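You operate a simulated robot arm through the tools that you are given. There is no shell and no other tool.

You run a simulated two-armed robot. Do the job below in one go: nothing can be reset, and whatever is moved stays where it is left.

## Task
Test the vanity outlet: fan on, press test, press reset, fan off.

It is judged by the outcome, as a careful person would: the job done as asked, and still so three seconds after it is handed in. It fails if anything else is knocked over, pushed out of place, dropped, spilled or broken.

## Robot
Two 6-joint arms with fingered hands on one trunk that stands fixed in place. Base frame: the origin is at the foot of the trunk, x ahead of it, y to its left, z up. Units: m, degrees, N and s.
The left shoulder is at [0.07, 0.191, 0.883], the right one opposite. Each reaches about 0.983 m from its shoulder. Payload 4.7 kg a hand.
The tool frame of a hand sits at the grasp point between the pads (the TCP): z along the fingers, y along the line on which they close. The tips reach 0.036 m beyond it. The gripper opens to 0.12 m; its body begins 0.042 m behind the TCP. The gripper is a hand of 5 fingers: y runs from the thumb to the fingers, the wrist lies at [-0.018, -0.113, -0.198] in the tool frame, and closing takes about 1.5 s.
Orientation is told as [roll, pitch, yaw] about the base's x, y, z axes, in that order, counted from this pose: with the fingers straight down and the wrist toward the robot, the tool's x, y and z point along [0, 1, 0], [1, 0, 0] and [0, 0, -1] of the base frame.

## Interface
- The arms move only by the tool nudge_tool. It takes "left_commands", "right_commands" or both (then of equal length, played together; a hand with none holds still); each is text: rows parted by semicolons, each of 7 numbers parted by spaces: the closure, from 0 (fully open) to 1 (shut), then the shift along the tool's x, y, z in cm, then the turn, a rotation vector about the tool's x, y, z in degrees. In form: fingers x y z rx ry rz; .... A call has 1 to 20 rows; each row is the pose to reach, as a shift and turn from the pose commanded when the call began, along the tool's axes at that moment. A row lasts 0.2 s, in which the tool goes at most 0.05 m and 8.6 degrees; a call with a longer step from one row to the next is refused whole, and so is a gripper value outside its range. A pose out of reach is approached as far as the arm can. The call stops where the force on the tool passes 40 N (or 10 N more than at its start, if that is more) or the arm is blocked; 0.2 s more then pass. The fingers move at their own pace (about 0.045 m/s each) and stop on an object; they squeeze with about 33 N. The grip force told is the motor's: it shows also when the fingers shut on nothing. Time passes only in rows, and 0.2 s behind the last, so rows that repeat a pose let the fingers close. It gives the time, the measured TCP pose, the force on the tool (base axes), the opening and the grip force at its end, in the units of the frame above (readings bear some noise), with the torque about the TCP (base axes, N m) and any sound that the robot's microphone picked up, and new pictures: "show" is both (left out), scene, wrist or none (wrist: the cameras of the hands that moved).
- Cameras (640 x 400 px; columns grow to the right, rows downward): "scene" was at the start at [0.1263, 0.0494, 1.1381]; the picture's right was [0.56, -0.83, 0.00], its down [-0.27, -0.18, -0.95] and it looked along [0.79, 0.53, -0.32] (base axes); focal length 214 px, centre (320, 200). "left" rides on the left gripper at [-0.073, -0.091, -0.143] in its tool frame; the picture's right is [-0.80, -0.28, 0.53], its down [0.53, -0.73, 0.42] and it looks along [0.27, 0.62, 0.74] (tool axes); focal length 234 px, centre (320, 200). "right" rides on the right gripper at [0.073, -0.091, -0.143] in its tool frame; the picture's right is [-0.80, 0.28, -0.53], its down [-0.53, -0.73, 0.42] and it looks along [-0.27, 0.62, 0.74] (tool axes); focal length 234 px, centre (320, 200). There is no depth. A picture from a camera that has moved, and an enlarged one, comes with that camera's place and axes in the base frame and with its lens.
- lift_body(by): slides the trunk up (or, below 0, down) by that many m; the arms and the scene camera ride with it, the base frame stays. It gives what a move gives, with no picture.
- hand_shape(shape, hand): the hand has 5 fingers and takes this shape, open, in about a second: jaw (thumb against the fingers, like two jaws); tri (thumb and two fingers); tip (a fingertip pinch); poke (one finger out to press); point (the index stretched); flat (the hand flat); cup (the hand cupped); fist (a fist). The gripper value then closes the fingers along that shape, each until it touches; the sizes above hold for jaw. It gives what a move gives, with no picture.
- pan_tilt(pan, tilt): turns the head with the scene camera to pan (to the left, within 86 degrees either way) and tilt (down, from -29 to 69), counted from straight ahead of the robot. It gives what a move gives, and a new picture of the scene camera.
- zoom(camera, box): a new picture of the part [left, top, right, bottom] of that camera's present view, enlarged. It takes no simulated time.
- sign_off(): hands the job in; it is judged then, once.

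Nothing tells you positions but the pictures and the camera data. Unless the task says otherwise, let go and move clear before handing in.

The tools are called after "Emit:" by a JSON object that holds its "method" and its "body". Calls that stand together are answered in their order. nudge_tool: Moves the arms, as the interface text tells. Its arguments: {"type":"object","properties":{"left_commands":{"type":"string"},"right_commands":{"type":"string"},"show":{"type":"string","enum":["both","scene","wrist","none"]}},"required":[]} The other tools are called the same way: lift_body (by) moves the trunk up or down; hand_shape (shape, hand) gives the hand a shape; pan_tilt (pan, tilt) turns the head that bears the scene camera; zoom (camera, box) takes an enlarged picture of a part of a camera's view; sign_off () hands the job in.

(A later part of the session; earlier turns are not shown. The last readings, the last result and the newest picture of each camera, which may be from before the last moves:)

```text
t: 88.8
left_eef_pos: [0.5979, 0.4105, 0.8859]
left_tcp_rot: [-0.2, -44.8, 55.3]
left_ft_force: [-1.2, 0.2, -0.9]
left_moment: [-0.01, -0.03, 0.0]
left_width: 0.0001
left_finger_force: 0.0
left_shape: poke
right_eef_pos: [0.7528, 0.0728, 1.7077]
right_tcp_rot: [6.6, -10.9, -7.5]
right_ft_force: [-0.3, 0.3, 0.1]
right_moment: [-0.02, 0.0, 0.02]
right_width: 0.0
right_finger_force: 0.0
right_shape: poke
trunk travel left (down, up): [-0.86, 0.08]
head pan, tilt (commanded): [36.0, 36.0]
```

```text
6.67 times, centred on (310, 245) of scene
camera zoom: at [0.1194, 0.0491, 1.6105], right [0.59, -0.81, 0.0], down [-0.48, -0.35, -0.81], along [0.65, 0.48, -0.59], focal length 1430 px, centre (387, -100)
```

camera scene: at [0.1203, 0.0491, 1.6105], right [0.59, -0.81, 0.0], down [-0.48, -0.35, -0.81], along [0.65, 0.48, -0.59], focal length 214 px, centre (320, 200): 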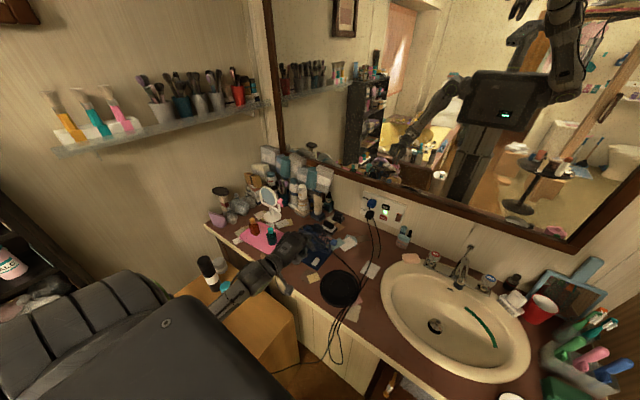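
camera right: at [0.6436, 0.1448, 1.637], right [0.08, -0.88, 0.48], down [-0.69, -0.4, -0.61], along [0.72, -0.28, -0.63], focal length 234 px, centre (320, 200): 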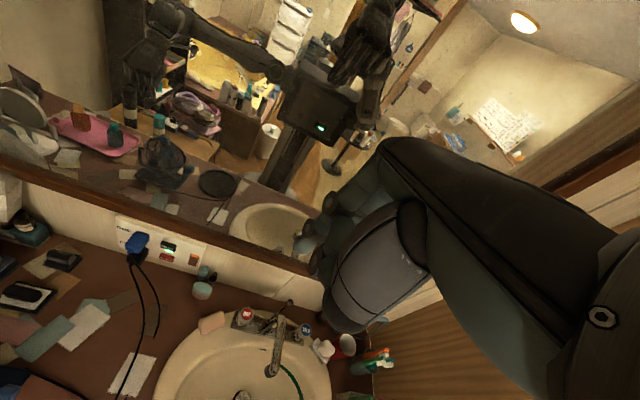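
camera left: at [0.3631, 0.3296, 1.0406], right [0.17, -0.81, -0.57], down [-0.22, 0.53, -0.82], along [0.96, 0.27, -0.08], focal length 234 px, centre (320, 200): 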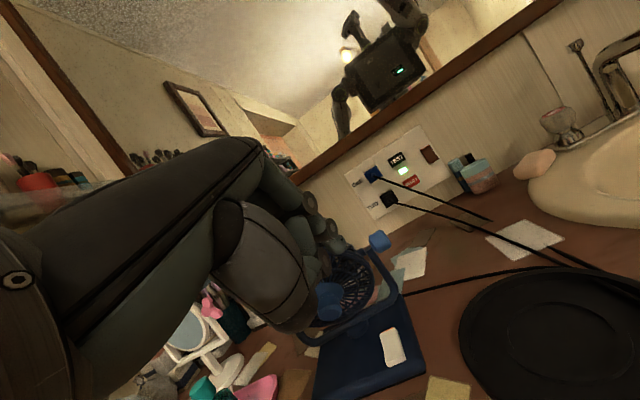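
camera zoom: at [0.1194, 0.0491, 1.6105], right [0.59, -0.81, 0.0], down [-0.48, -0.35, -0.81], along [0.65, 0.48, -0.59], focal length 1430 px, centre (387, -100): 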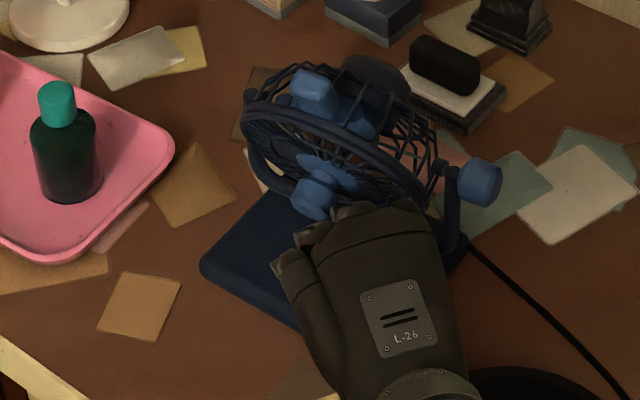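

Emit:
{"method": "nudge_tool", "body": {"left_commands": "0 0.1 -0.7 0.71 0 0 0; 0 0.1 -1.27 1.28 0 0 0; 0 0.1 -1.55 1.56 0 0 0; 0 0.1 -1.76 1.77 0 0 0; 0 0.1 -1.76 1.77 0 0 0", "show": "none"}}

Emit:
{"method": "zoom", "body": {"camera": "left", "box": [300, 190, 405, 260]}}

```text
t: 90.0
left_eef_pos: [0.5955, 0.41, 0.8615]
left_tcp_rot: [-0.1, -44.9, 55.1]
left_ft_force: [-0.2, 0.6, 0.8]
left_moment: [-0.01, -0.01, 0.0]
left_width: 0.0
left_finger_force: 0.1
left_shape: poke
right_eef_pos: [0.7522, 0.0727, 1.7082]
right_tcp_rot: [6.6, -10.9, -7.4]
right_ft_force: [0.6, -0.6, 0.1]
right_moment: [0.01, -0.03, -0.01]
right_width: 0.0
right_finger_force: 0.1
right_shape: poke
trunk travel left (down, up): [-0.86, 0.08]
head pan, tilt (commanded): [36.0, 36.0]
```

```text
5.71 times, centred on (352, 225) of left
camera zoom: at [0.5593, 0.2325, 0.901], right [0.76, -0.32, -0.57], down [-0.56, 0.12, -0.82], along [0.33, 0.94, -0.09], focal length 1338 px, centre (134, 57)
```

zoom: 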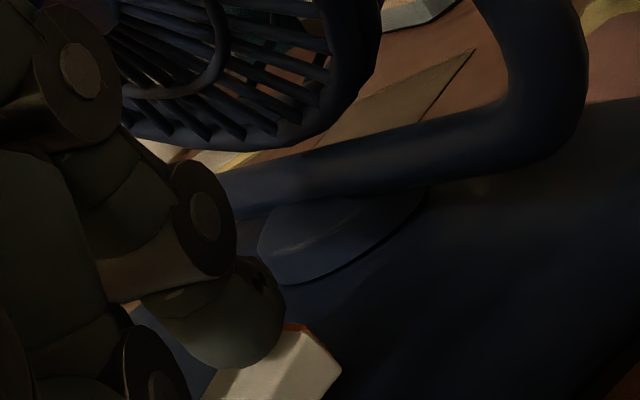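

Emit:
{"method": "nudge_tool", "body": {"left_commands": "0 0 -0.21 0.21 0 0 0; 0 0 -0.35 0.35 0 0 0; 0 0 -0.5 0.5 0 0 0; 0 0 -0.5 0.5 0 0 0", "show": "none"}}

Emit:
{"method": "zoom", "body": {"camera": "left", "box": [300, 200, 405, 270]}}

```text
t: 91.0
left_eef_pos: [0.5958, 0.4095, 0.8588]
left_tcp_rot: [-0.4, -45.1, 55.2]
left_ft_force: [-3.3, -3.4, 20.9]
left_moment: [0.45, -0.06, 0.03]
left_width: 0.0
left_finger_force: 0.1
left_shape: poke
right_eef_pos: [0.7509, 0.0701, 1.7112]
right_tcp_rot: [6.7, -10.9, -7.6]
right_ft_force: [0.4, -0.2, 0.6]
right_moment: [0.0, -0.03, 0.01]
right_width: 0.0
right_finger_force: 0.1
right_shape: poke
trunk travel left (down, up): [-0.86, 0.08]
head pan, tilt (commanded): [36.0, 36.0]
```

```text
5.71 times, centred on (352, 235) of left
camera zoom: at [0.5588, 0.2309, 0.8975], right [0.76, -0.32, -0.56], down [-0.56, 0.13, -0.82], along [0.33, 0.94, -0.08], focal length 1338 px, centre (134, 0)
```

zoom: 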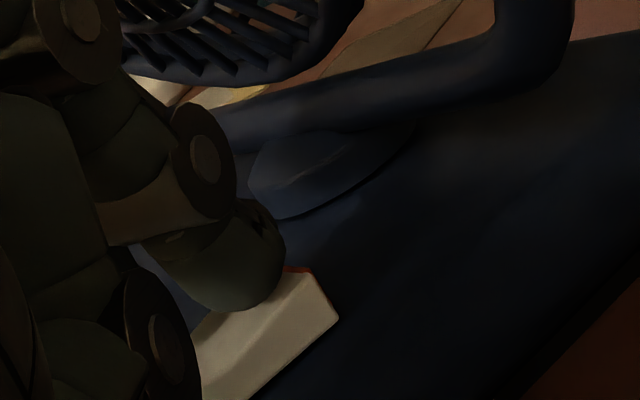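

About 21 N of contact on the rocker's far half. I'll lift off and see whether it flipped and the fan is stopping.

Emit:
{"method": "nudge_tool", "body": {"left_commands": "0 0 0.5 -0.5 0 0 0; 0 0 1.3 -1.3 0 0 0; 0 0 2.3 -2.3 0 0 0; 0 0 2.3 -2.3 0 0 0; 0 0 2.3 -2.3 0 0 0", "show": "none"}}

Emit:
{"method": "zoom", "body": {"camera": "left", "box": [300, 210, 405, 290]}}

Emit:
{"method": "zoom", "body": {"camera": "scene", "box": [290, 220, 340, 258]}}

Emit:
{"method": "nudge_tool", "body": {"left_commands": "0 0 0 0 0 0 0; 0 0 0 0 0 0 0", "show": "none"}}

Emit:
{"method": "zoom", "body": {"camera": "scene", "box": [290, 220, 340, 258]}}

```text
t: 92.2
left_eef_pos: [0.5952, 0.4111, 0.8876]
left_tcp_rot: [-0.2, -44.8, 55.0]
left_ft_force: [0.6, 0.9, -0.5]
left_moment: [0.0, -0.02, 0.02]
left_width: 0.0001
left_finger_force: 0.0
left_shape: poke
right_eef_pos: [0.7532, 0.0716, 1.7074]
right_tcp_rot: [6.5, -10.8, -7.4]
right_ft_force: [0.3, 0.6, -0.2]
right_moment: [-0.03, -0.03, -0.01]
right_width: 0.0001
right_finger_force: 0.0
right_shape: poke
trunk travel left (down, up): [-0.86, 0.08]
head pan, tilt (commanded): [36.0, 36.0]
```

```text
5.00 times, centred on (352, 250) of left
camera zoom: at [0.5592, 0.2326, 0.9278], right [0.76, -0.32, -0.57], down [-0.56, 0.12, -0.82], along [0.33, 0.94, -0.09], focal length 1171 px, centre (158, -50)
```

zoom: 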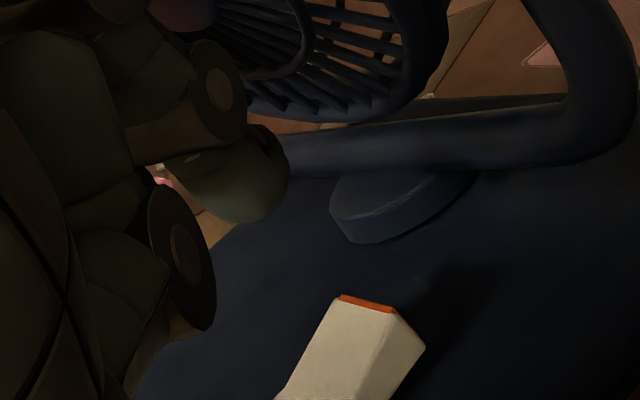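

```text
10.53 times, centred on (315, 239) of scene
camera zoom: at [0.1196, 0.0492, 1.6105], right [0.59, -0.81, 0.0], down [-0.48, -0.35, -0.81], along [0.65, 0.48, -0.59], focal length 2258 px, centre (373, -210)
```

zoom: 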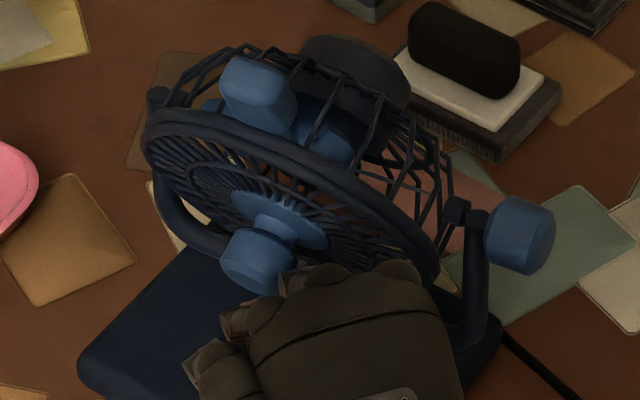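

```text
t: 92.8
left_eef_pos: [0.5943, 0.4112, 0.8896]
left_tcp_rot: [-0.2, -44.8, 55.1]
left_ft_force: [0.8, -0.1, 0.2]
left_moment: [-0.03, 0.01, -0.01]
left_width: 0.0
left_finger_force: 0.1
left_shape: poke
right_eef_pos: [0.7535, 0.0712, 1.7067]
right_tcp_rot: [6.5, -11.0, -7.5]
right_ft_force: [0.0, 0.2, -0.5]
right_moment: [0.02, -0.01, 0.02]
right_width: 0.0002
right_finger_force: 0.0
right_shape: poke
trunk travel left (down, up): [-0.86, 0.08]
head pan, tilt (commanded): [36.0, 36.0]
```

```text
10.53 times, centred on (315, 239) of scene
camera zoom: at [0.1197, 0.0491, 1.6105], right [0.59, -0.81, 0.0], down [-0.48, -0.35, -0.81], along [0.65, 0.48, -0.59], focal length 2258 px, centre (373, -210)
```

zoom: 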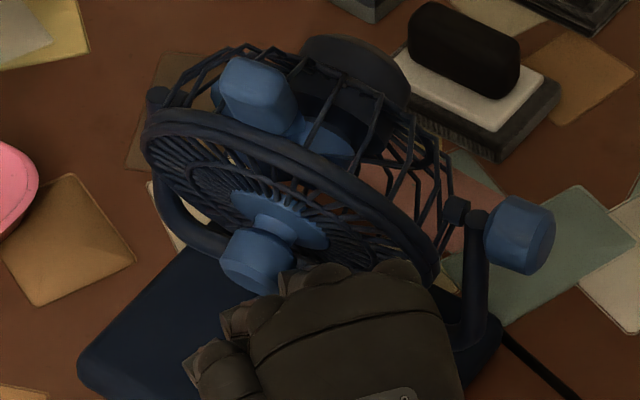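

Emit:
{"method": "nudge_tool", "body": {"left_commands": "0 0 0.4 -0.4 0 0 0; 0 0 1 -1 0 0 0; 0 0 1 -1 0 0 0; 0 0 1 -1 0 0 0; 0 0 1 -1 0 0 0; 0 0 1 -1 0 0 0; 0 0 1 -1 0 0 0; 0 0 1 -1 0 0 0", "show": "none"}}

Emit:
{"method": "zoom", "body": {"camera": "scene", "box": [290, 220, 340, 258]}}

Emit:
{"method": "nudge_tool", "body": {"left_commands": "0 0 0 0 0 0 0; 0 0 0 0 0 0 0", "show": "none"}}

Emit:
{"method": "zoom", "body": {"camera": "scene", "box": [290, 220, 340, 258]}}

Emit:
{"method": "zoom", "body": {"camera": "left", "box": [300, 230, 405, 310]}}

```text
t: 94.6
left_eef_pos: [0.597, 0.4109, 0.902]
left_tcp_rot: [-0.2, -44.8, 55.1]
left_ft_force: [0.6, 1.0, 0.4]
left_moment: [-0.01, -0.02, -0.03]
left_width: 0.0
left_finger_force: 0.0
left_shape: poke
right_eef_pos: [0.753, 0.0732, 1.708]
right_tcp_rot: [6.6, -10.9, -7.4]
right_ft_force: [-0.2, 0.7, 0.2]
right_moment: [0.01, -0.02, -0.01]
right_width: 0.0003
right_finger_force: 0.1
right_shape: poke
trunk travel left (down, up): [-0.86, 0.08]
head pan, tilt (commanded): [36.0, 36.0]
```

```text
10.53 times, centred on (315, 239) of scene
camera zoom: at [0.1197, 0.049, 1.6105], right [0.59, -0.81, 0.0], down [-0.48, -0.35, -0.81], along [0.65, 0.48, -0.59], focal length 2258 px, centre (373, -210)
```

zoom: 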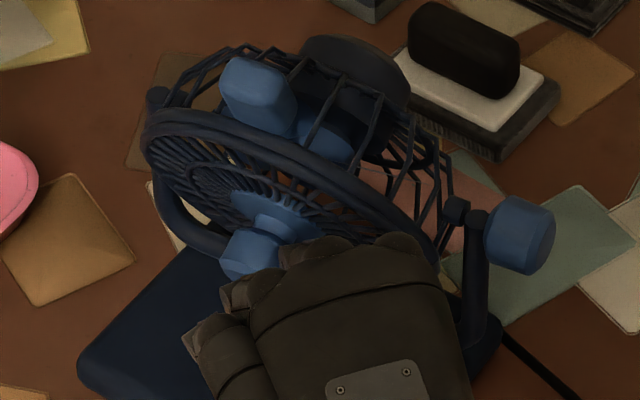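

```text
t: 95.2
left_eef_pos: [0.5955, 0.4107, 0.9031]
left_tcp_rot: [-0.3, -44.8, 55.1]
left_ft_force: [-0.7, 0.1, -0.2]
left_moment: [0.01, 0.01, 0.01]
left_width: 0.0
left_finger_force: 0.1
left_shape: poke
right_eef_pos: [0.753, 0.0719, 1.7082]
right_tcp_rot: [6.5, -10.9, -7.4]
right_ft_force: [0.1, 0.7, -0.8]
right_moment: [0.0, 0.01, 0.0]
right_width: 0.0002
right_finger_force: 0.1
right_shape: poke
trunk travel left (down, up): [-0.86, 0.08]
head pan, tilt (commanded): [36.0, 36.0]
```

```text
10.53 times, centred on (315, 239) of scene
camera zoom: at [0.1197, 0.0491, 1.6105], right [0.59, -0.81, 0.0], down [-0.48, -0.35, -0.81], along [0.65, 0.48, -0.59], focal length 2258 px, centre (373, -210)
```

zoom: 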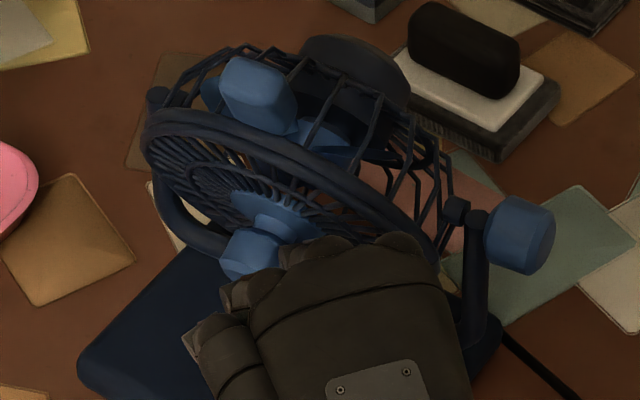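

```text
5.00 times, centred on (352, 270) of left
camera zoom: at [0.5604, 0.2327, 0.9416], right [0.76, -0.32, -0.57], down [-0.56, 0.12, -0.82], along [0.33, 0.94, -0.09], focal length 1171 px, centre (158, -150)
```

zoom: 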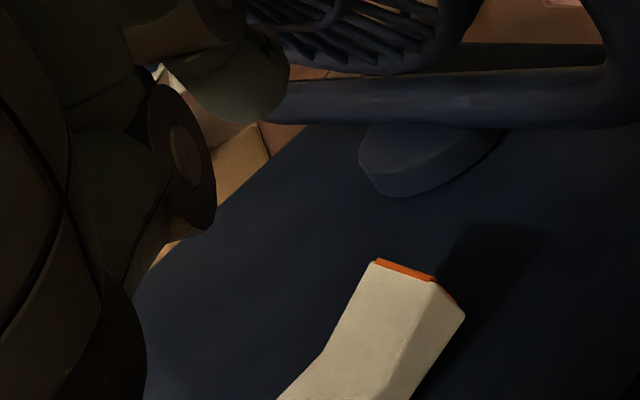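

The fan is still turning and the far end is still raised: my press landed too near the rocker's middle. I'll press again about 8 mm further out, close to the far edge.

Emit:
{"method": "nudge_tool", "body": {"left_commands": "0 -0.81 -0.6 1 0 0 0; 0 -0.81 -1.89 2.35 0 0 0; 0 -0.81 -2.46 2.92 0 0 0; 0 -0.81 -2.74 3.2 0 0 0; 0 -0.81 -3.02 3.48 0 0 0; 0 -0.81 -3.02 3.48 0 0 0", "show": "none"}}

Emit:
{"method": "zoom", "body": {"camera": "left", "box": [300, 200, 405, 270]}}

```text
t: 96.6
left_eef_pos: [0.6048, 0.4082, 0.8585]
left_tcp_rot: [-0.4, -44.9, 55.3]
left_ft_force: [0.8, 0.5, 8.0]
left_moment: [0.22, -0.02, 0.02]
left_width: 0.0001
left_finger_force: 0.1
left_shape: poke
right_eef_pos: [0.7518, 0.0717, 1.7081]
right_tcp_rot: [6.7, -10.9, -7.4]
right_ft_force: [-1.4, 0.3, -0.5]
right_moment: [-0.01, -0.04, 0.01]
right_width: 0.0
right_finger_force: 0.1
right_shape: poke
trunk travel left (down, up): [-0.86, 0.08]
head pan, tilt (commanded): [36.0, 36.0]
```

```text
5.71 times, centred on (352, 235) of left
camera zoom: at [0.5695, 0.2299, 0.8976], right [0.76, -0.32, -0.57], down [-0.56, 0.12, -0.82], along [0.33, 0.94, -0.08], focal length 1338 px, centre (134, 0)
```

zoom: 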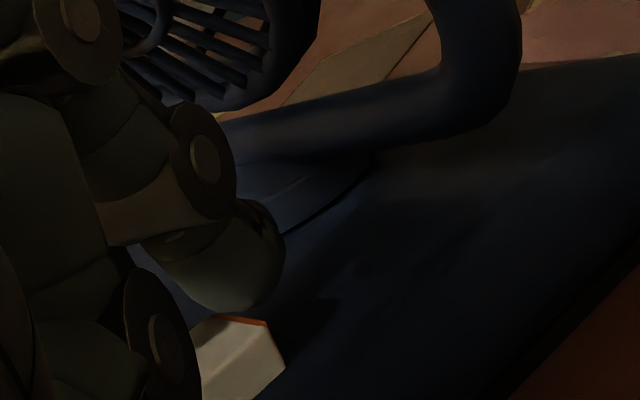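

Emit:
{"method": "nudge_tool", "body": {"left_commands": "0 0 0.5 -0.5 0 0 0; 0 0 1.3 -1.3 0 0 0; 0 0 2.3 -2.3 0 0 0; 0 0 3 -3 0 0 0; 0 0 3 -3 0 0 0; 0 0 3 -3 0 0 0", "show": "none"}}

Emit:
{"method": "zoom", "body": {"camera": "left", "box": [300, 230, 405, 310]}}

Emit:
{"method": "zoom", "body": {"camera": "scene", "box": [290, 220, 340, 258]}}

Emit:
{"method": "nudge_tool", "body": {"left_commands": "0 0 0 0 0 0 0; 0 0 0 0 0 0 0", "show": "none"}}

Emit:
{"method": "zoom", "body": {"camera": "scene", "box": [290, 220, 340, 258]}}

```text
t: 98.0
left_eef_pos: [0.6039, 0.4086, 0.8998]
left_tcp_rot: [-0.2, -44.8, 55.1]
left_ft_force: [-0.8, 0.1, -1.1]
left_moment: [0.02, -0.03, 0.05]
left_width: 0.0
left_finger_force: 0.0
left_shape: poke
right_eef_pos: [0.7537, 0.0729, 1.7075]
right_tcp_rot: [6.5, -11.0, -7.4]
right_ft_force: [0.1, 0.5, -1.0]
right_moment: [-0.02, -0.01, 0.01]
right_width: 0.0
right_finger_force: 0.1
right_shape: poke
trunk travel left (down, up): [-0.86, 0.08]
head pan, tilt (commanded): [36.0, 36.0]
```

```text
5.00 times, centred on (352, 270) of left
camera zoom: at [0.5685, 0.2315, 0.9387], right [0.76, -0.32, -0.57], down [-0.56, 0.12, -0.82], along [0.33, 0.94, -0.09], focal length 1171 px, centre (158, -150)
```

zoom: 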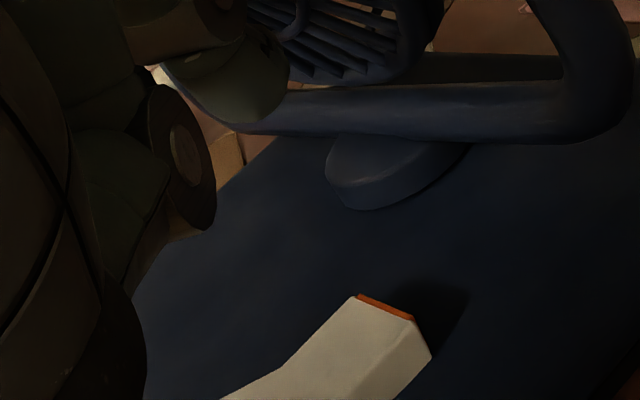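

```text
10.53 times, centred on (315, 239) of scene
camera zoom: at [0.1197, 0.049, 1.6105], right [0.59, -0.81, 0.0], down [-0.48, -0.35, -0.81], along [0.65, 0.48, -0.59], focal length 2258 px, centre (373, -210)
```

zoom: 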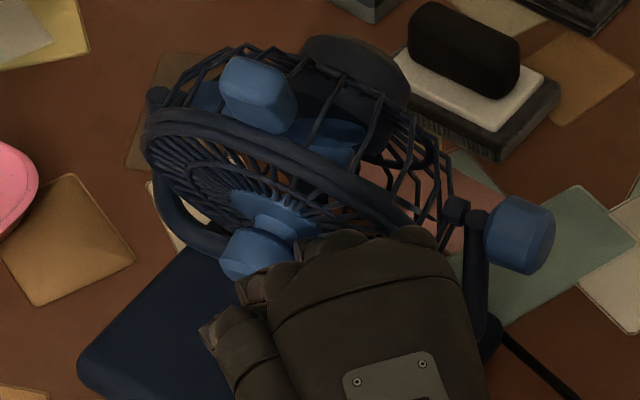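

```text
t: 98.6
left_eef_pos: [0.6042, 0.4098, 0.899]
left_tcp_rot: [-0.3, -44.9, 55.0]
left_ft_force: [-0.8, -0.2, 1.2]
left_moment: [0.01, -0.01, 0.02]
left_width: 0.0001
left_finger_force: 0.0
left_shape: poke
right_eef_pos: [0.7537, 0.0721, 1.7071]
right_tcp_rot: [6.6, -10.9, -7.3]
right_ft_force: [0.1, 0.2, 0.5]
right_moment: [-0.01, 0.01, 0.02]
right_width: 0.0
right_finger_force: 0.0
right_shape: poke
trunk travel left (down, up): [-0.86, 0.08]
head pan, tilt (commanded): [36.0, 36.0]
```

```text
10.53 times, centred on (315, 239) of scene
camera zoom: at [0.1197, 0.0491, 1.6105], right [0.59, -0.81, 0.0], down [-0.48, -0.35, -0.81], along [0.65, 0.48, -0.59], focal length 2258 px, centre (373, -210)
```

zoom: 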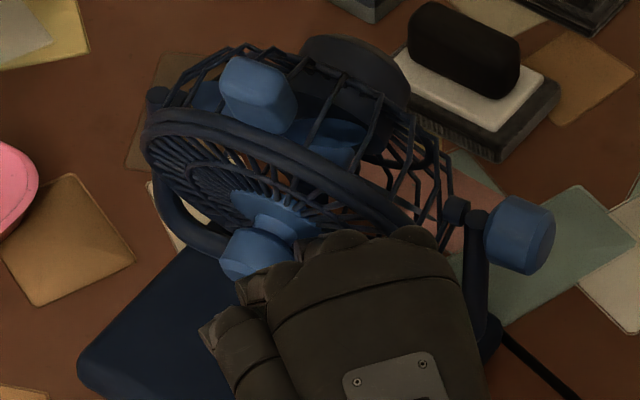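

The rocker's far half is now down and the blades look nearly still. I'll back away along the same path and confirm the fan is off.

Emit:
{"method": "nudge_tool", "body": {"left_commands": "0 1.9 -0.1 -1.9 0 0 0; 0 3.8 -0.1 -3.8 0 0 0; 0 5.73 0 -5.67 0 0 0; 0 5.73 0 -5.67 0 0 0", "show": "none"}}

Emit:
{"method": "zoom", "body": {"camera": "left", "box": [270, 130, 470, 330]}}

Emit:
{"method": "zoom", "body": {"camera": "scene", "box": [290, 220, 340, 258]}}

Emit:
{"method": "nudge_tool", "body": {"left_commands": "0 0 0 0 0 0 0; 0 0 0 0 0 0 0", "show": "none"}}

Emit:
{"method": "zoom", "body": {"camera": "scene", "box": [290, 220, 340, 258]}}

```text
t: 99.6
left_eef_pos: [0.5339, 0.4101, 0.9404]
left_tcp_rot: [-0.1, -44.8, 55.1]
left_ft_force: [0.0, -0.7, 0.0]
left_moment: [0.03, -0.02, 0.01]
left_width: 0.0001
left_finger_force: 0.0
left_shape: poke
right_eef_pos: [0.7529, 0.0722, 1.7072]
right_tcp_rot: [6.6, -11.0, -7.4]
right_ft_force: [1.1, -0.1, 1.1]
right_moment: [-0.01, -0.01, 0.03]
right_width: 0.0
right_finger_force: 0.0
right_shape: poke
trunk travel left (down, up): [-0.86, 0.08]
head pan, tilt (commanded): [36.0, 36.0]
```

```text
2.00 times, centred on (370, 230) of left
camera zoom: at [0.4989, 0.232, 0.9796], right [0.76, -0.32, -0.57], down [-0.56, 0.12, -0.82], along [0.33, 0.94, -0.09], focal length 468 px, centre (220, 140)
```

zoom: 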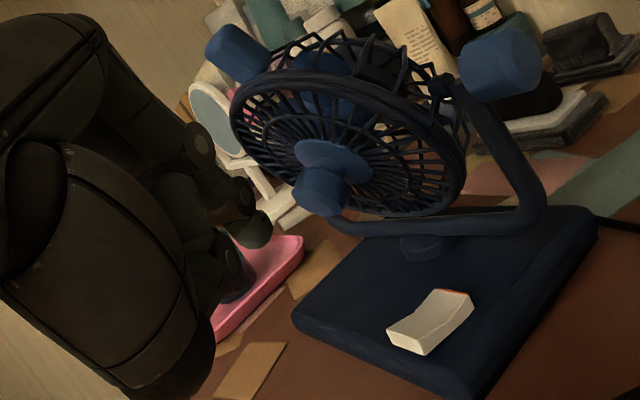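

```text
10.53 times, centred on (315, 239) of scene
camera zoom: at [0.12, 0.0492, 1.6105], right [0.59, -0.81, 0.0], down [-0.48, -0.35, -0.81], along [0.65, 0.48, -0.59], focal length 2258 px, centre (373, -210)
```

zoom: 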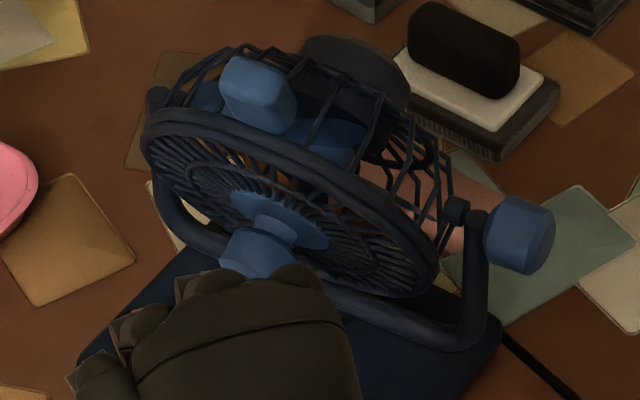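

```text
t: 100.2
left_eef_pos: [0.5353, 0.4099, 0.9389]
left_tcp_rot: [-0.3, -44.9, 55.2]
left_ft_force: [-0.5, 0.1, 0.0]
left_moment: [-0.05, 0.0, 0.0]
left_width: 0.0003
left_finger_force: 0.1
left_shape: poke
right_eef_pos: [0.7531, 0.0721, 1.7078]
right_tcp_rot: [6.6, -10.9, -7.4]
right_ft_force: [0.5, 0.5, 0.2]
right_moment: [0.01, -0.02, 0.01]
right_width: 0.0
right_finger_force: 0.0
right_shape: poke
trunk travel left (down, up): [-0.86, 0.08]
head pan, tilt (commanded): [36.0, 36.0]
```

```text
10.53 times, centred on (315, 239) of scene
camera zoom: at [0.1198, 0.0491, 1.6105], right [0.59, -0.81, 0.0], down [-0.48, -0.35, -0.81], along [0.65, 0.48, -0.59], focal length 2258 px, centre (373, -210)
```

zoom: 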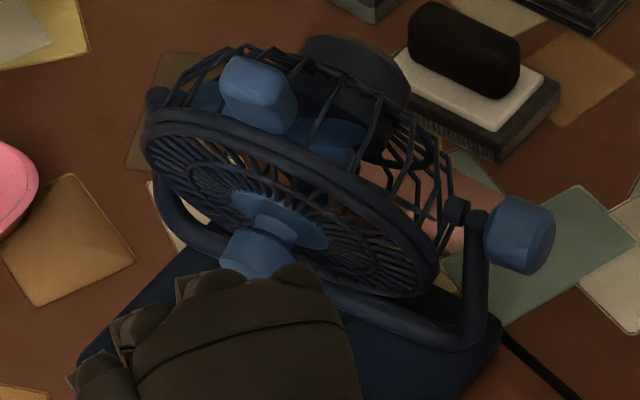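

The blades are identical in two shots, so the fan is off, and the rocker is back in its original position. Before finishing I'd like to set the fan head back to its original tilt with a light fingertip push on its top block. First I'll turn the hand back to face forward.

Emit:
{"method": "nudge_tool", "body": {"left_commands": "0 0 0 0 0 -5.56 5.56; 0 0 0 0 0 -11.1 11.1; 0 0 0 0 0 -16.7 16.7; 0 0 0 0 0 -22.2 22.2; 0 0 0 0 0 -27.8 27.8; 0 0 0 0 0 -33.3 33.3; 0 0 0 0 0 -38.9 38.9; 0 0 0 0 0 -38.9 38.9", "show": "none"}}

Emit:
{"method": "zoom", "body": {"camera": "left", "box": [250, 130, 470, 350]}}

Emit:
{"method": "zoom", "body": {"camera": "scene", "box": [270, 210, 350, 270]}}

```text
t: 102.0
left_eef_pos: [0.5351, 0.4095, 0.9397]
left_tcp_rot: [-0.3, -45.0, 0.0]
left_ft_force: [0.0, -0.5, 0.4]
left_moment: [0.01, 0.0, -0.06]
left_width: 0.0004
left_finger_force: 0.2
left_shape: poke
right_eef_pos: [0.7537, 0.0723, 1.7069]
right_tcp_rot: [6.6, -10.9, -7.4]
right_ft_force: [-0.8, 0.3, -0.9]
right_moment: [0.02, 0.01, 0.0]
right_width: 0.0
right_finger_force: 0.1
right_shape: poke
trunk travel left (down, up): [-0.86, 0.08]
head pan, tilt (commanded): [36.0, 36.0]
```

```text
1.82 times, centred on (360, 240) of left
camera zoom: at [0.3685, 0.3364, 0.9788], right [0.17, -0.81, -0.57], down [-0.22, 0.53, -0.82], along [0.96, 0.26, -0.08], focal length 426 px, centre (247, 127)
```

zoom: 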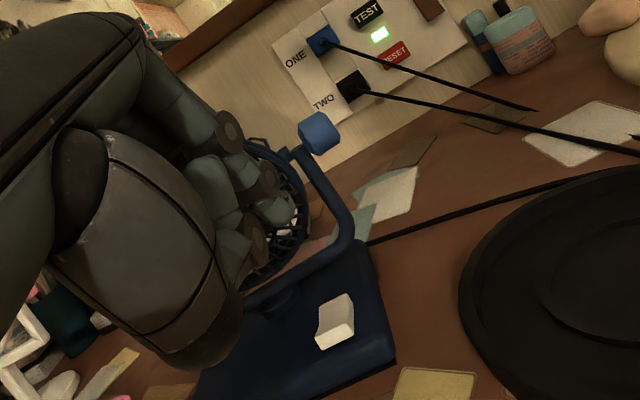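

```text
6.67 times, centred on (310, 240) of scene
camera zoom: at [0.1196, 0.0486, 1.6105], right [0.59, -0.81, 0.0], down [-0.48, -0.35, -0.81], along [0.65, 0.48, -0.59], focal length 1430 px, centre (387, -67)
```

zoom: 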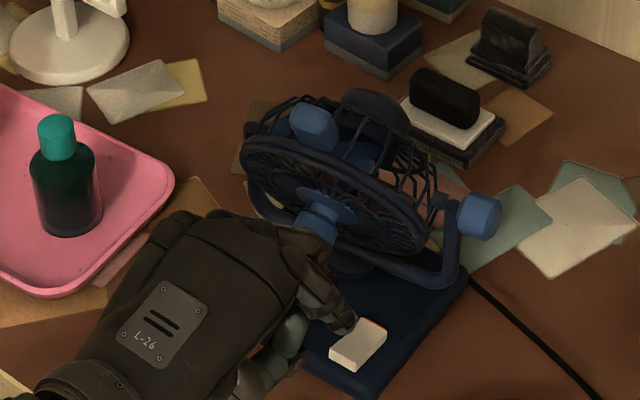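

The rocker and outlet look right: green light on, near end of the rocker up. I'll move the fingertip up in front of the block on top of the fan head.

Emit:
{"method": "nudge_tool", "body": {"left_commands": "0 2 1 -2.4 0 0 0; 0 5 2.8 -4.2 0 0 0; 0 8 4.6 -6.01 0 0 0; 0 8 4.6 -6.01 0 0 0", "show": "none"}}

Emit:
{"method": "zoom", "body": {"camera": "left", "box": [250, 130, 470, 350]}}

Emit:
{"method": "zoom", "body": {"camera": "scene", "box": [270, 205, 350, 265]}}

```text
t: 103.0
left_eef_pos: [0.5288, 0.4896, 1.0134]
left_tcp_rot: [-0.4, -45.0, 0.2]
left_ft_force: [-0.2, -0.4, -0.4]
left_moment: [-0.02, 0.01, 0.02]
left_width: 0.0
left_finger_force: 0.0
left_shape: poke
right_eef_pos: [0.7531, 0.072, 1.7069]
right_tcp_rot: [6.6, -10.9, -7.4]
right_ft_force: [-0.5, -0.4, -0.4]
right_moment: [0.02, 0.01, 0.01]
right_width: 0.0002
right_finger_force: 0.1
right_shape: poke
trunk travel left (down, up): [-0.86, 0.08]
head pan, tilt (commanded): [36.0, 36.0]
```

```text
1.82 times, centred on (360, 240) of left
camera zoom: at [0.3623, 0.4168, 1.0526], right [0.17, -0.81, -0.57], down [-0.22, 0.53, -0.82], along [0.96, 0.27, -0.08], focal length 426 px, centre (247, 127)
```

zoom: 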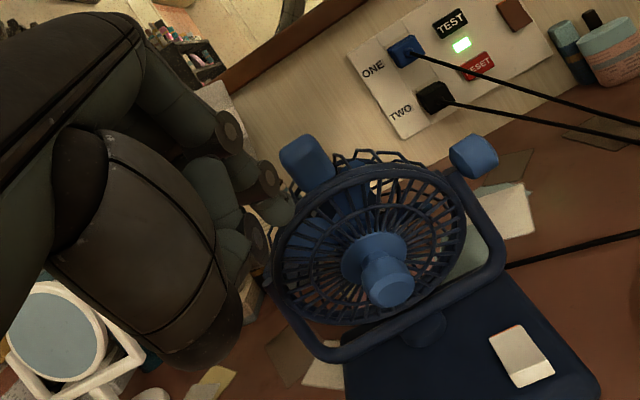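

```text
6.67 times, centred on (310, 235) of scene
camera zoom: at [0.1194, 0.0488, 1.6105], right [0.59, -0.81, 0.0], down [-0.48, -0.35, -0.81], along [0.65, 0.48, -0.59], focal length 1430 px, centre (387, -33)
```

zoom: 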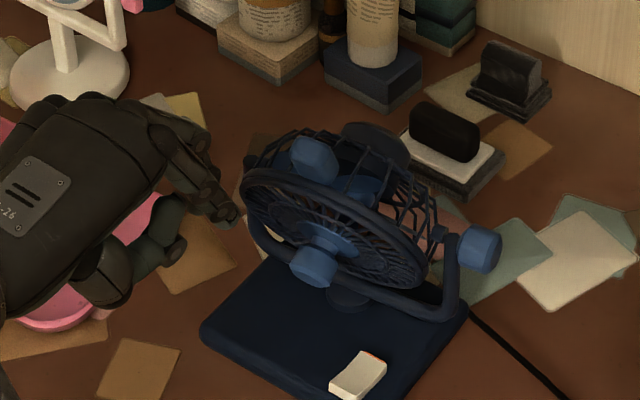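

From this frontal view the block is at about (0.613, 0.469, 0.992), tilted forward about 18° from where it started. I'll bring the fingertip just in front of it.

Emit:
{"method": "nudge_tool", "body": {"left_commands": "0 -0.6 1 1.1 0 0 0; 0 -1.26 1.98 2.26 0 0 0; 0 -1.26 1.98 2.26 0 0 0", "show": "none"}}

Emit:
{"method": "zoom", "body": {"camera": "left", "box": [260, 130, 460, 330]}}

Emit:
{"method": "zoom", "body": {"camera": "scene", "box": [270, 205, 350, 265]}}

```text
t: 103.8
left_eef_pos: [0.5557, 0.477, 1.0135]
left_tcp_rot: [-0.4, -45.0, 0.2]
left_ft_force: [0.8, 0.7, -0.3]
left_moment: [0.02, 0.01, 0.03]
left_width: 0.0
left_finger_force: 0.0
left_shape: poke
right_eef_pos: [0.7512, 0.0723, 1.7081]
right_tcp_rot: [6.6, -10.9, -7.4]
right_ft_force: [-0.2, 0.5, 0.3]
right_moment: [-0.01, -0.01, -0.03]
right_width: 0.0
right_finger_force: 0.1
right_shape: poke
trunk travel left (down, up): [-0.86, 0.08]
head pan, tilt (commanded): [36.0, 36.0]
```

```text
2.00 times, centred on (360, 230) of left
camera zoom: at [0.3896, 0.4037, 1.0513], right [0.17, -0.81, -0.57], down [-0.22, 0.53, -0.82], along [0.96, 0.27, -0.08], focal length 468 px, centre (240, 140)
```

zoom: 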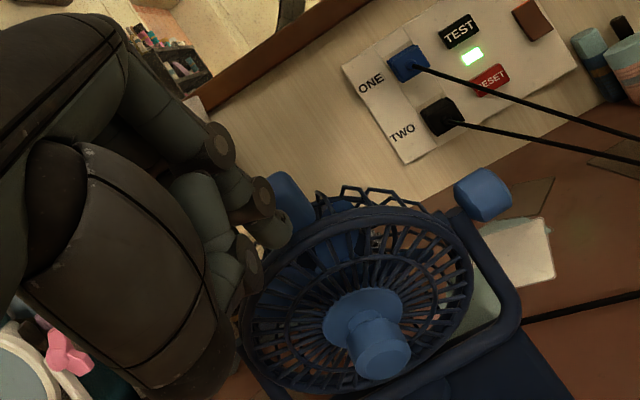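

```text
6.67 times, centred on (310, 235) of scene
camera zoom: at [0.1189, 0.0494, 1.6106], right [0.59, -0.81, 0.0], down [-0.48, -0.35, -0.81], along [0.65, 0.48, -0.59], focal length 1430 px, centre (387, -33)
```

zoom: 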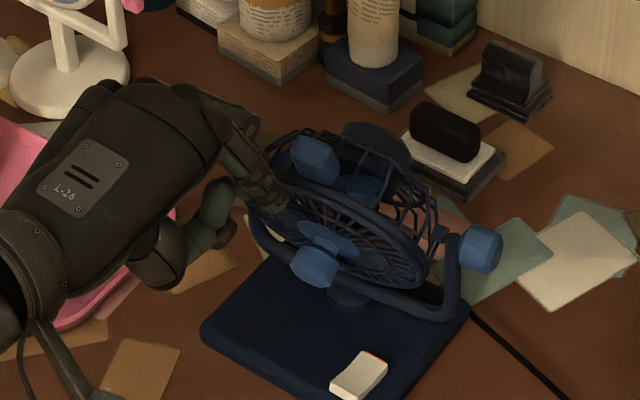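

The fingertip is slightly low relative to the block. I'll raise it 1 cm and push gently forward, watching force and base.

Emit:
{"method": "nudge_tool", "body": {"left_commands": "0 0 0.71 -0.71 0 0 0; 0 0 1.56 0.14 0 0 0; 0 0 2.26 0.85 0 0 0; 0 0 2.55 1.13 0 0 0; 0 0 2.83 1.41 0 0 0; 0 0 3.11 1.7 0 0 0; 0 0 3.4 1.98 0 0 0; 0 0 3.4 1.98 0 0 0", "show": "none"}}

Emit:
{"method": "zoom", "body": {"camera": "left", "box": [260, 130, 460, 330]}}

Emit:
{"method": "zoom", "body": {"camera": "scene", "box": [270, 205, 350, 265]}}

```text
t: 105.6
left_eef_pos: [0.589, 0.475, 1.0271]
left_tcp_rot: [-0.1, -45.5, 0.1]
left_ft_force: [-12.5, -3.0, 26.5]
left_moment: [-0.39, -0.55, -0.22]
left_width: 0.0
left_finger_force: 0.0
left_shape: poke
right_eef_pos: [0.7462, 0.0679, 1.7103]
right_tcp_rot: [6.7, -11.1, -7.4]
right_ft_force: [-0.2, 0.7, 0.1]
right_moment: [0.01, 0.02, 0.01]
right_width: 0.0003
right_finger_force: 0.0
right_shape: poke
trunk travel left (down, up): [-0.86, 0.08]
head pan, tilt (commanded): [36.0, 36.0]
```

```text
2.00 times, centred on (360, 230) of left
camera zoom: at [0.4224, 0.4018, 1.0643], right [0.18, -0.81, -0.57], down [-0.21, 0.53, -0.82], along [0.96, 0.26, -0.08], focal length 468 px, centre (240, 140)
```

zoom: 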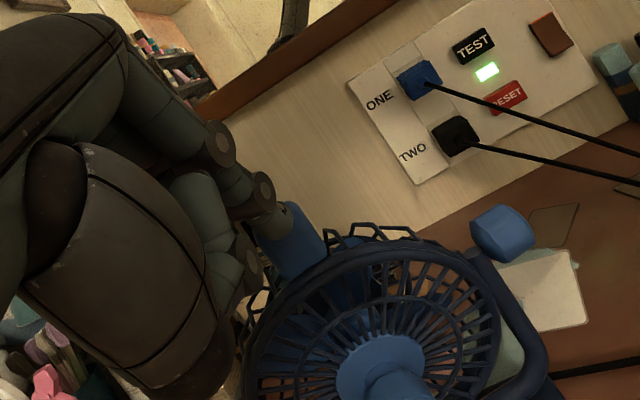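

```text
6.67 times, centred on (310, 235) of scene
camera zoom: at [0.113, 0.0459, 1.6114], right [0.59, -0.81, 0.0], down [-0.47, -0.34, -0.81], along [0.66, 0.48, -0.58], focal length 1430 px, centre (387, -33)
```

zoom: 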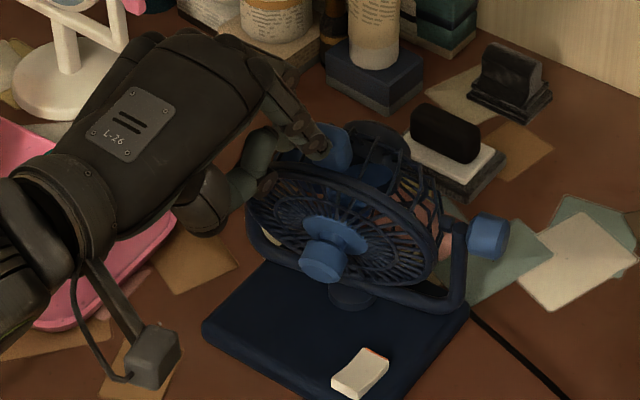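

The force is mostly vertical, so the tip has ridden up onto the block. I'll back off straight away and look.

Emit:
{"method": "nudge_tool", "body": {"left_commands": "0 0 0.3 -0.6 0 0 0; 0 0 0.3 -1.4 0 0 0; 0 0 0 -2.6 0 0 0; 0 0 0 -4 0 0 0; 0 0 0 -4 0 0 0", "show": "none"}}

Emit:
{"method": "zoom", "body": {"camera": "left", "box": [260, 130, 460, 330]}}

Emit:
{"method": "zoom", "body": {"camera": "scene", "box": [270, 205, 350, 265]}}

```text
t: 106.8
left_eef_pos: [0.5671, 0.4767, 1.0477]
left_tcp_rot: [-0.4, -44.8, 0.2]
left_ft_force: [-0.4, 0.7, 0.0]
left_moment: [0.02, 0.02, -0.01]
left_width: 0.0001
left_finger_force: 0.0
left_shape: poke
right_eef_pos: [0.7549, 0.072, 1.7066]
right_tcp_rot: [6.5, -11.0, -7.4]
right_ft_force: [0.0, 0.1, -0.3]
right_moment: [-0.01, -0.01, -0.02]
right_width: 0.0
right_finger_force: 0.1
right_shape: poke
trunk travel left (down, up): [-0.86, 0.08]
head pan, tilt (commanded): [36.0, 36.0]
```

```text
2.00 times, centred on (360, 230) of left
camera zoom: at [0.4005, 0.4045, 1.0874], right [0.17, -0.81, -0.57], down [-0.22, 0.53, -0.82], along [0.96, 0.27, -0.09], focal length 468 px, centre (240, 140)
```

zoom: 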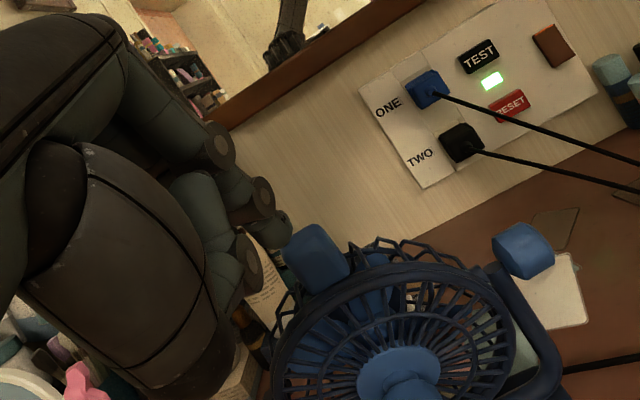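

```text
6.67 times, centred on (310, 235) of scene
camera zoom: at [0.1207, 0.0497, 1.6104], right [0.59, -0.81, 0.0], down [-0.48, -0.35, -0.81], along [0.65, 0.48, -0.59], focal length 1430 px, centre (387, -33)
```

zoom: 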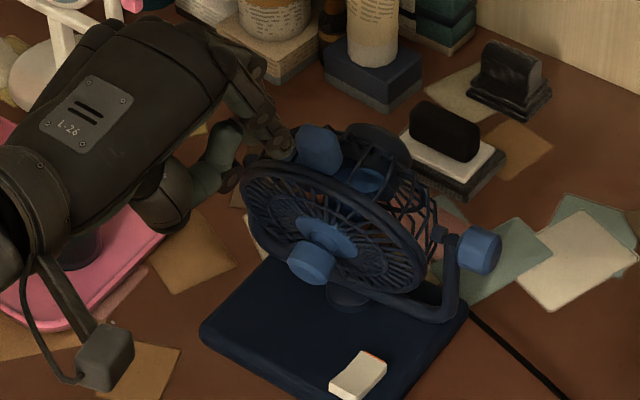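

That push turned the head back a few degrees, and the base hasn't moved. I'll go lower so the tip meets the block's front face, and push forward and slightly upward along its arc.

Emit:
{"method": "nudge_tool", "body": {"left_commands": "0 0 -2 0.5 0 0 0; 0 0 -4.1 0.99 0 0 0; 0 0 -4.1 0.99 0 0 0", "show": "none"}}

Emit:
{"method": "nudge_tool", "body": {"left_commands": "0 0 0.7 0.7 0 0 0; 0 0 1.4 1.4 0 0 0; 0 0 1.9 1.8 0 0 0; 0 0 2.4 2.1 0 0 0; 0 0 2.4 2.1 0 0 0", "show": "none"}}

Emit:
{"method": "zoom", "body": {"camera": "left", "box": [260, 130, 460, 330]}}

Emit:
{"method": "zoom", "body": {"camera": "scene", "box": [270, 205, 350, 265]}}

```text
t: 107.6
left_eef_pos: [0.5422, 0.4793, 1.0147]
left_tcp_rot: [-0.3, -45.0, 0.2]
left_ft_force: [-0.4, 0.0, 0.4]
left_moment: [-0.02, 0.0, -0.01]
left_width: 0.0
left_finger_force: 0.0
left_shape: poke
right_eef_pos: [0.7534, 0.0726, 1.7072]
right_tcp_rot: [6.6, -11.0, -7.5]
right_ft_force: [-0.1, 0.2, 0.0]
right_moment: [0.0, -0.02, -0.02]
right_width: 0.0
right_finger_force: 0.1
right_shape: poke
trunk travel left (down, up): [-0.86, 0.08]
head pan, tilt (commanded): [36.0, 36.0]
```

```text
t: 108.8
left_eef_pos: [0.5746, 0.4769, 1.0157]
left_tcp_rot: [-0.2, -45.0, 0.3]
left_ft_force: [0.7, 0.7, -1.0]
left_moment: [-0.04, 0.01, -0.02]
left_width: 0.0002
left_finger_force: 0.0
left_shape: poke
right_eef_pos: [0.7528, 0.0723, 1.7079]
right_tcp_rot: [6.7, -11.0, -7.4]
right_ft_force: [-0.4, 0.3, 0.2]
right_moment: [0.01, 0.0, 0.01]
right_width: 0.0
right_finger_force: 0.0
right_shape: poke
trunk travel left (down, up): [-0.86, 0.08]
head pan, tilt (commanded): [36.0, 36.0]
```

```text
2.00 times, centred on (360, 230) of left
camera zoom: at [0.4088, 0.4039, 1.0551], right [0.17, -0.81, -0.57], down [-0.22, 0.53, -0.82], along [0.96, 0.27, -0.08], focal length 468 px, centre (240, 140)
```

zoom: 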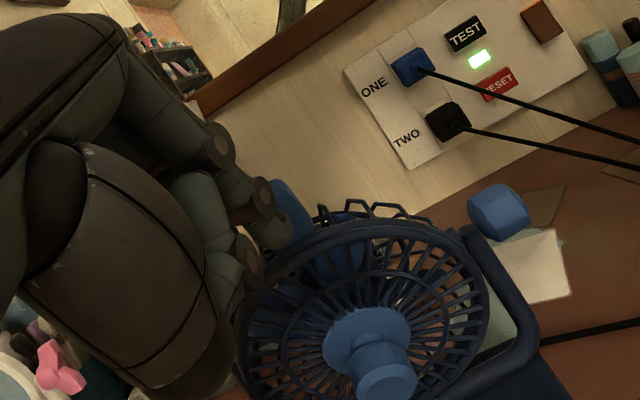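

```text
6.67 times, centred on (310, 235) of scene
camera zoom: at [0.1197, 0.0492, 1.6105], right [0.59, -0.81, 0.0], down [-0.48, -0.35, -0.81], along [0.65, 0.48, -0.59], focal length 1430 px, centre (387, -33)
```

zoom: 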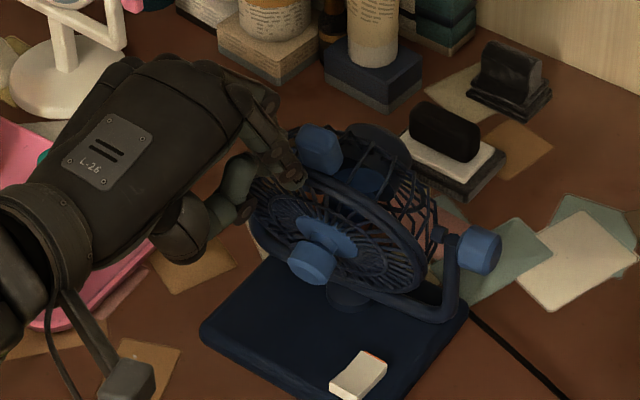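

Emit:
{"method": "nudge_tool", "body": {"left_commands": "0 0 0.39 0.18 0 0 0; 0 0 0.78 0.35 0 0 0; 0 0 1.17 0.53 0 0 0; 0 0 1.56 0.71 0 0 0; 0 0 1.56 0.71 0 0 0", "show": "none"}}

Emit:
{"method": "zoom", "body": {"camera": "left", "box": [260, 130, 460, 330]}}

Emit:
{"method": "zoom", "body": {"camera": "scene", "box": [270, 205, 350, 265]}}

```text
t: 110.0
left_eef_pos: [0.5893, 0.4778, 1.0228]
left_tcp_rot: [-0.4, -45.0, 0.2]
left_ft_force: [-1.5, 0.2, 1.4]
left_moment: [-0.03, -0.01, 0.05]
left_width: 0.0
left_finger_force: 0.1
left_shape: poke
right_eef_pos: [0.7535, 0.0722, 1.7076]
right_tcp_rot: [6.7, -10.8, -7.4]
right_ft_force: [0.1, 0.0, -0.3]
right_moment: [-0.04, 0.02, 0.02]
right_width: 0.0001
right_finger_force: 0.0
right_shape: poke
trunk travel left (down, up): [-0.86, 0.08]
head pan, tilt (commanded): [36.0, 36.0]
```

```text
2.00 times, centred on (360, 230) of left
camera zoom: at [0.4241, 0.4043, 1.0613], right [0.17, -0.81, -0.57], down [-0.22, 0.53, -0.82], along [0.96, 0.27, -0.08], focal length 468 px, centre (240, 140)
```

zoom: 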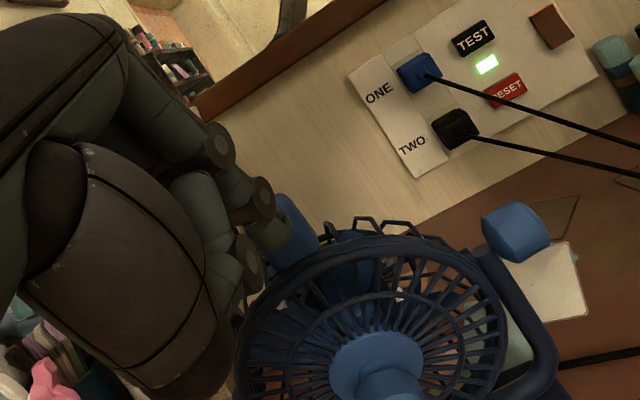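

```text
6.67 times, centred on (310, 235) of scene
camera zoom: at [0.1193, 0.0493, 1.6105], right [0.59, -0.81, 0.0], down [-0.48, -0.35, -0.81], along [0.65, 0.48, -0.59], focal length 1430 px, centre (387, -33)
```

zoom: 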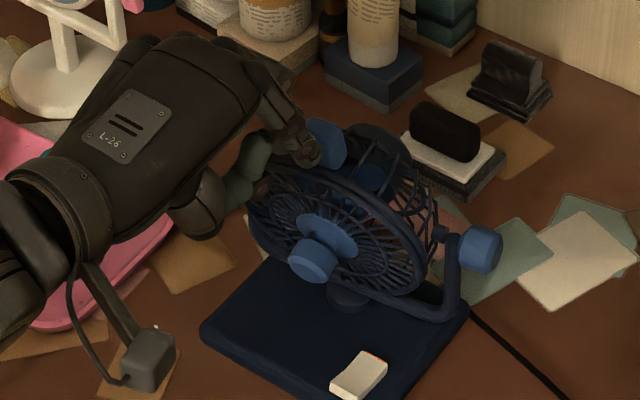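

The head is rotating back smoothly with only about 2 N, and the base isn't moving. I'll continue.

Emit:
{"method": "nudge_tool", "body": {"left_commands": "0 0 0.46 0.25 0 0 0; 0 0 0.92 0.5 0 0 0; 0 0 1.34 0.78 0 0 0; 0 0 1.34 0.78 0 0 0", "show": "none"}}

Emit:
{"method": "zoom", "body": {"camera": "left", "box": [260, 130, 460, 330]}}

Emit:
{"method": "zoom", "body": {"camera": "scene", "box": [270, 205, 350, 265]}}

```text
t: 111.0
left_eef_pos: [0.6062, 0.4789, 1.0268]
left_tcp_rot: [-0.6, -44.9, 0.3]
left_ft_force: [-0.5, -0.5, -0.6]
left_moment: [0.02, 0.01, -0.01]
left_width: 0.0
left_finger_force: 0.0
left_shape: poke
right_eef_pos: [0.7532, 0.0723, 1.7077]
right_tcp_rot: [6.6, -10.9, -7.3]
right_ft_force: [0.5, -0.1, -0.1]
right_moment: [0.03, 0.0, -0.01]
right_width: 0.0002
right_finger_force: 0.0
right_shape: poke
trunk travel left (down, up): [-0.86, 0.08]
head pan, tilt (commanded): [36.0, 36.0]
```

```text
2.00 times, centred on (360, 230) of left
camera zoom: at [0.4401, 0.4042, 1.0655], right [0.17, -0.81, -0.56], down [-0.22, 0.53, -0.82], along [0.96, 0.27, -0.08], focal length 468 px, centre (240, 140)
```

zoom: 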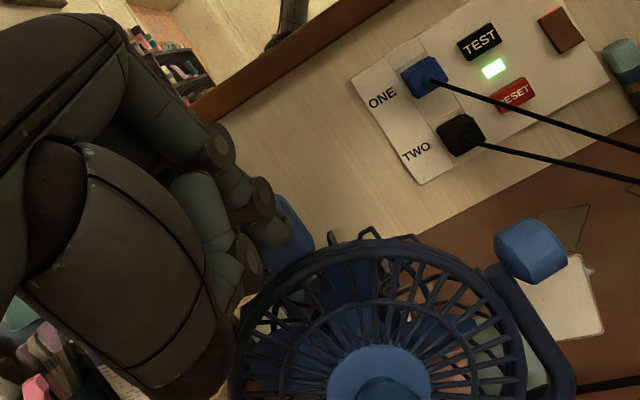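

```text
6.67 times, centred on (310, 235) of scene
camera zoom: at [0.1196, 0.0492, 1.6105], right [0.59, -0.81, 0.0], down [-0.48, -0.35, -0.81], along [0.65, 0.48, -0.59], focal length 1430 px, centre (387, -33)
```

zoom: 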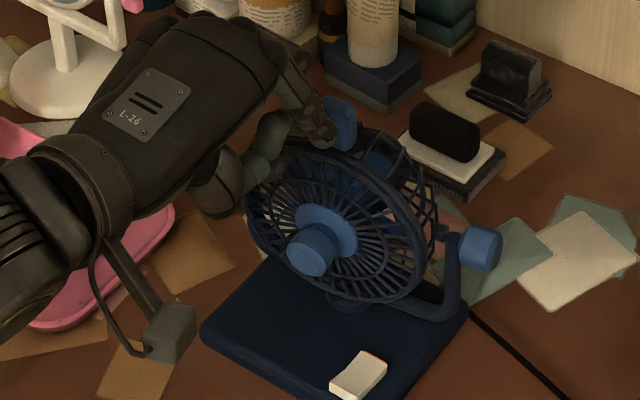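

Nearly there: about 9° more, roughly 1.5 cm at the block.

Emit:
{"method": "nudge_tool", "body": {"left_commands": "0 0 0.4 0.3 0 0 0; 0 0 0.75 0.65 0 0 0; 0 0 1.1 1.0 0 0 0; 0 0 1.1 1.0 0 0 0", "show": "none"}}

Emit:
{"method": "zoom", "body": {"camera": "scene", "box": [270, 205, 350, 265]}}

```text
t: 112.0
left_eef_pos: [0.6214, 0.4755, 1.026]
left_tcp_rot: [-0.4, -45.0, 0.3]
left_ft_force: [0.4, -0.6, 0.4]
left_moment: [0.02, 0.03, 0.02]
left_width: 0.0
left_finger_force: 0.2
left_shape: poke
right_eef_pos: [0.7534, 0.0715, 1.708]
right_tcp_rot: [6.5, -10.9, -7.5]
right_ft_force: [-0.4, -0.2, -0.5]
right_moment: [0.0, -0.02, -0.02]
right_width: 0.0
right_finger_force: 0.0
right_shape: poke
trunk travel left (down, up): [-0.86, 0.08]
head pan, tilt (commanded): [36.0, 36.0]
```

```text
6.67 times, centred on (310, 235) of scene
camera zoom: at [0.1196, 0.0491, 1.6105], right [0.59, -0.81, 0.0], down [-0.48, -0.35, -0.81], along [0.65, 0.48, -0.59], focal length 1430 px, centre (387, -33)
```

zoom: 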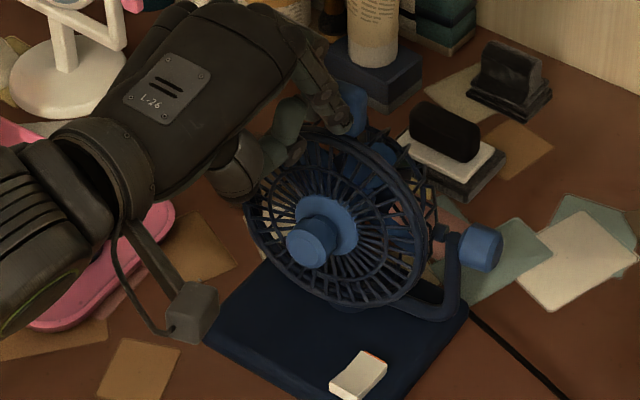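

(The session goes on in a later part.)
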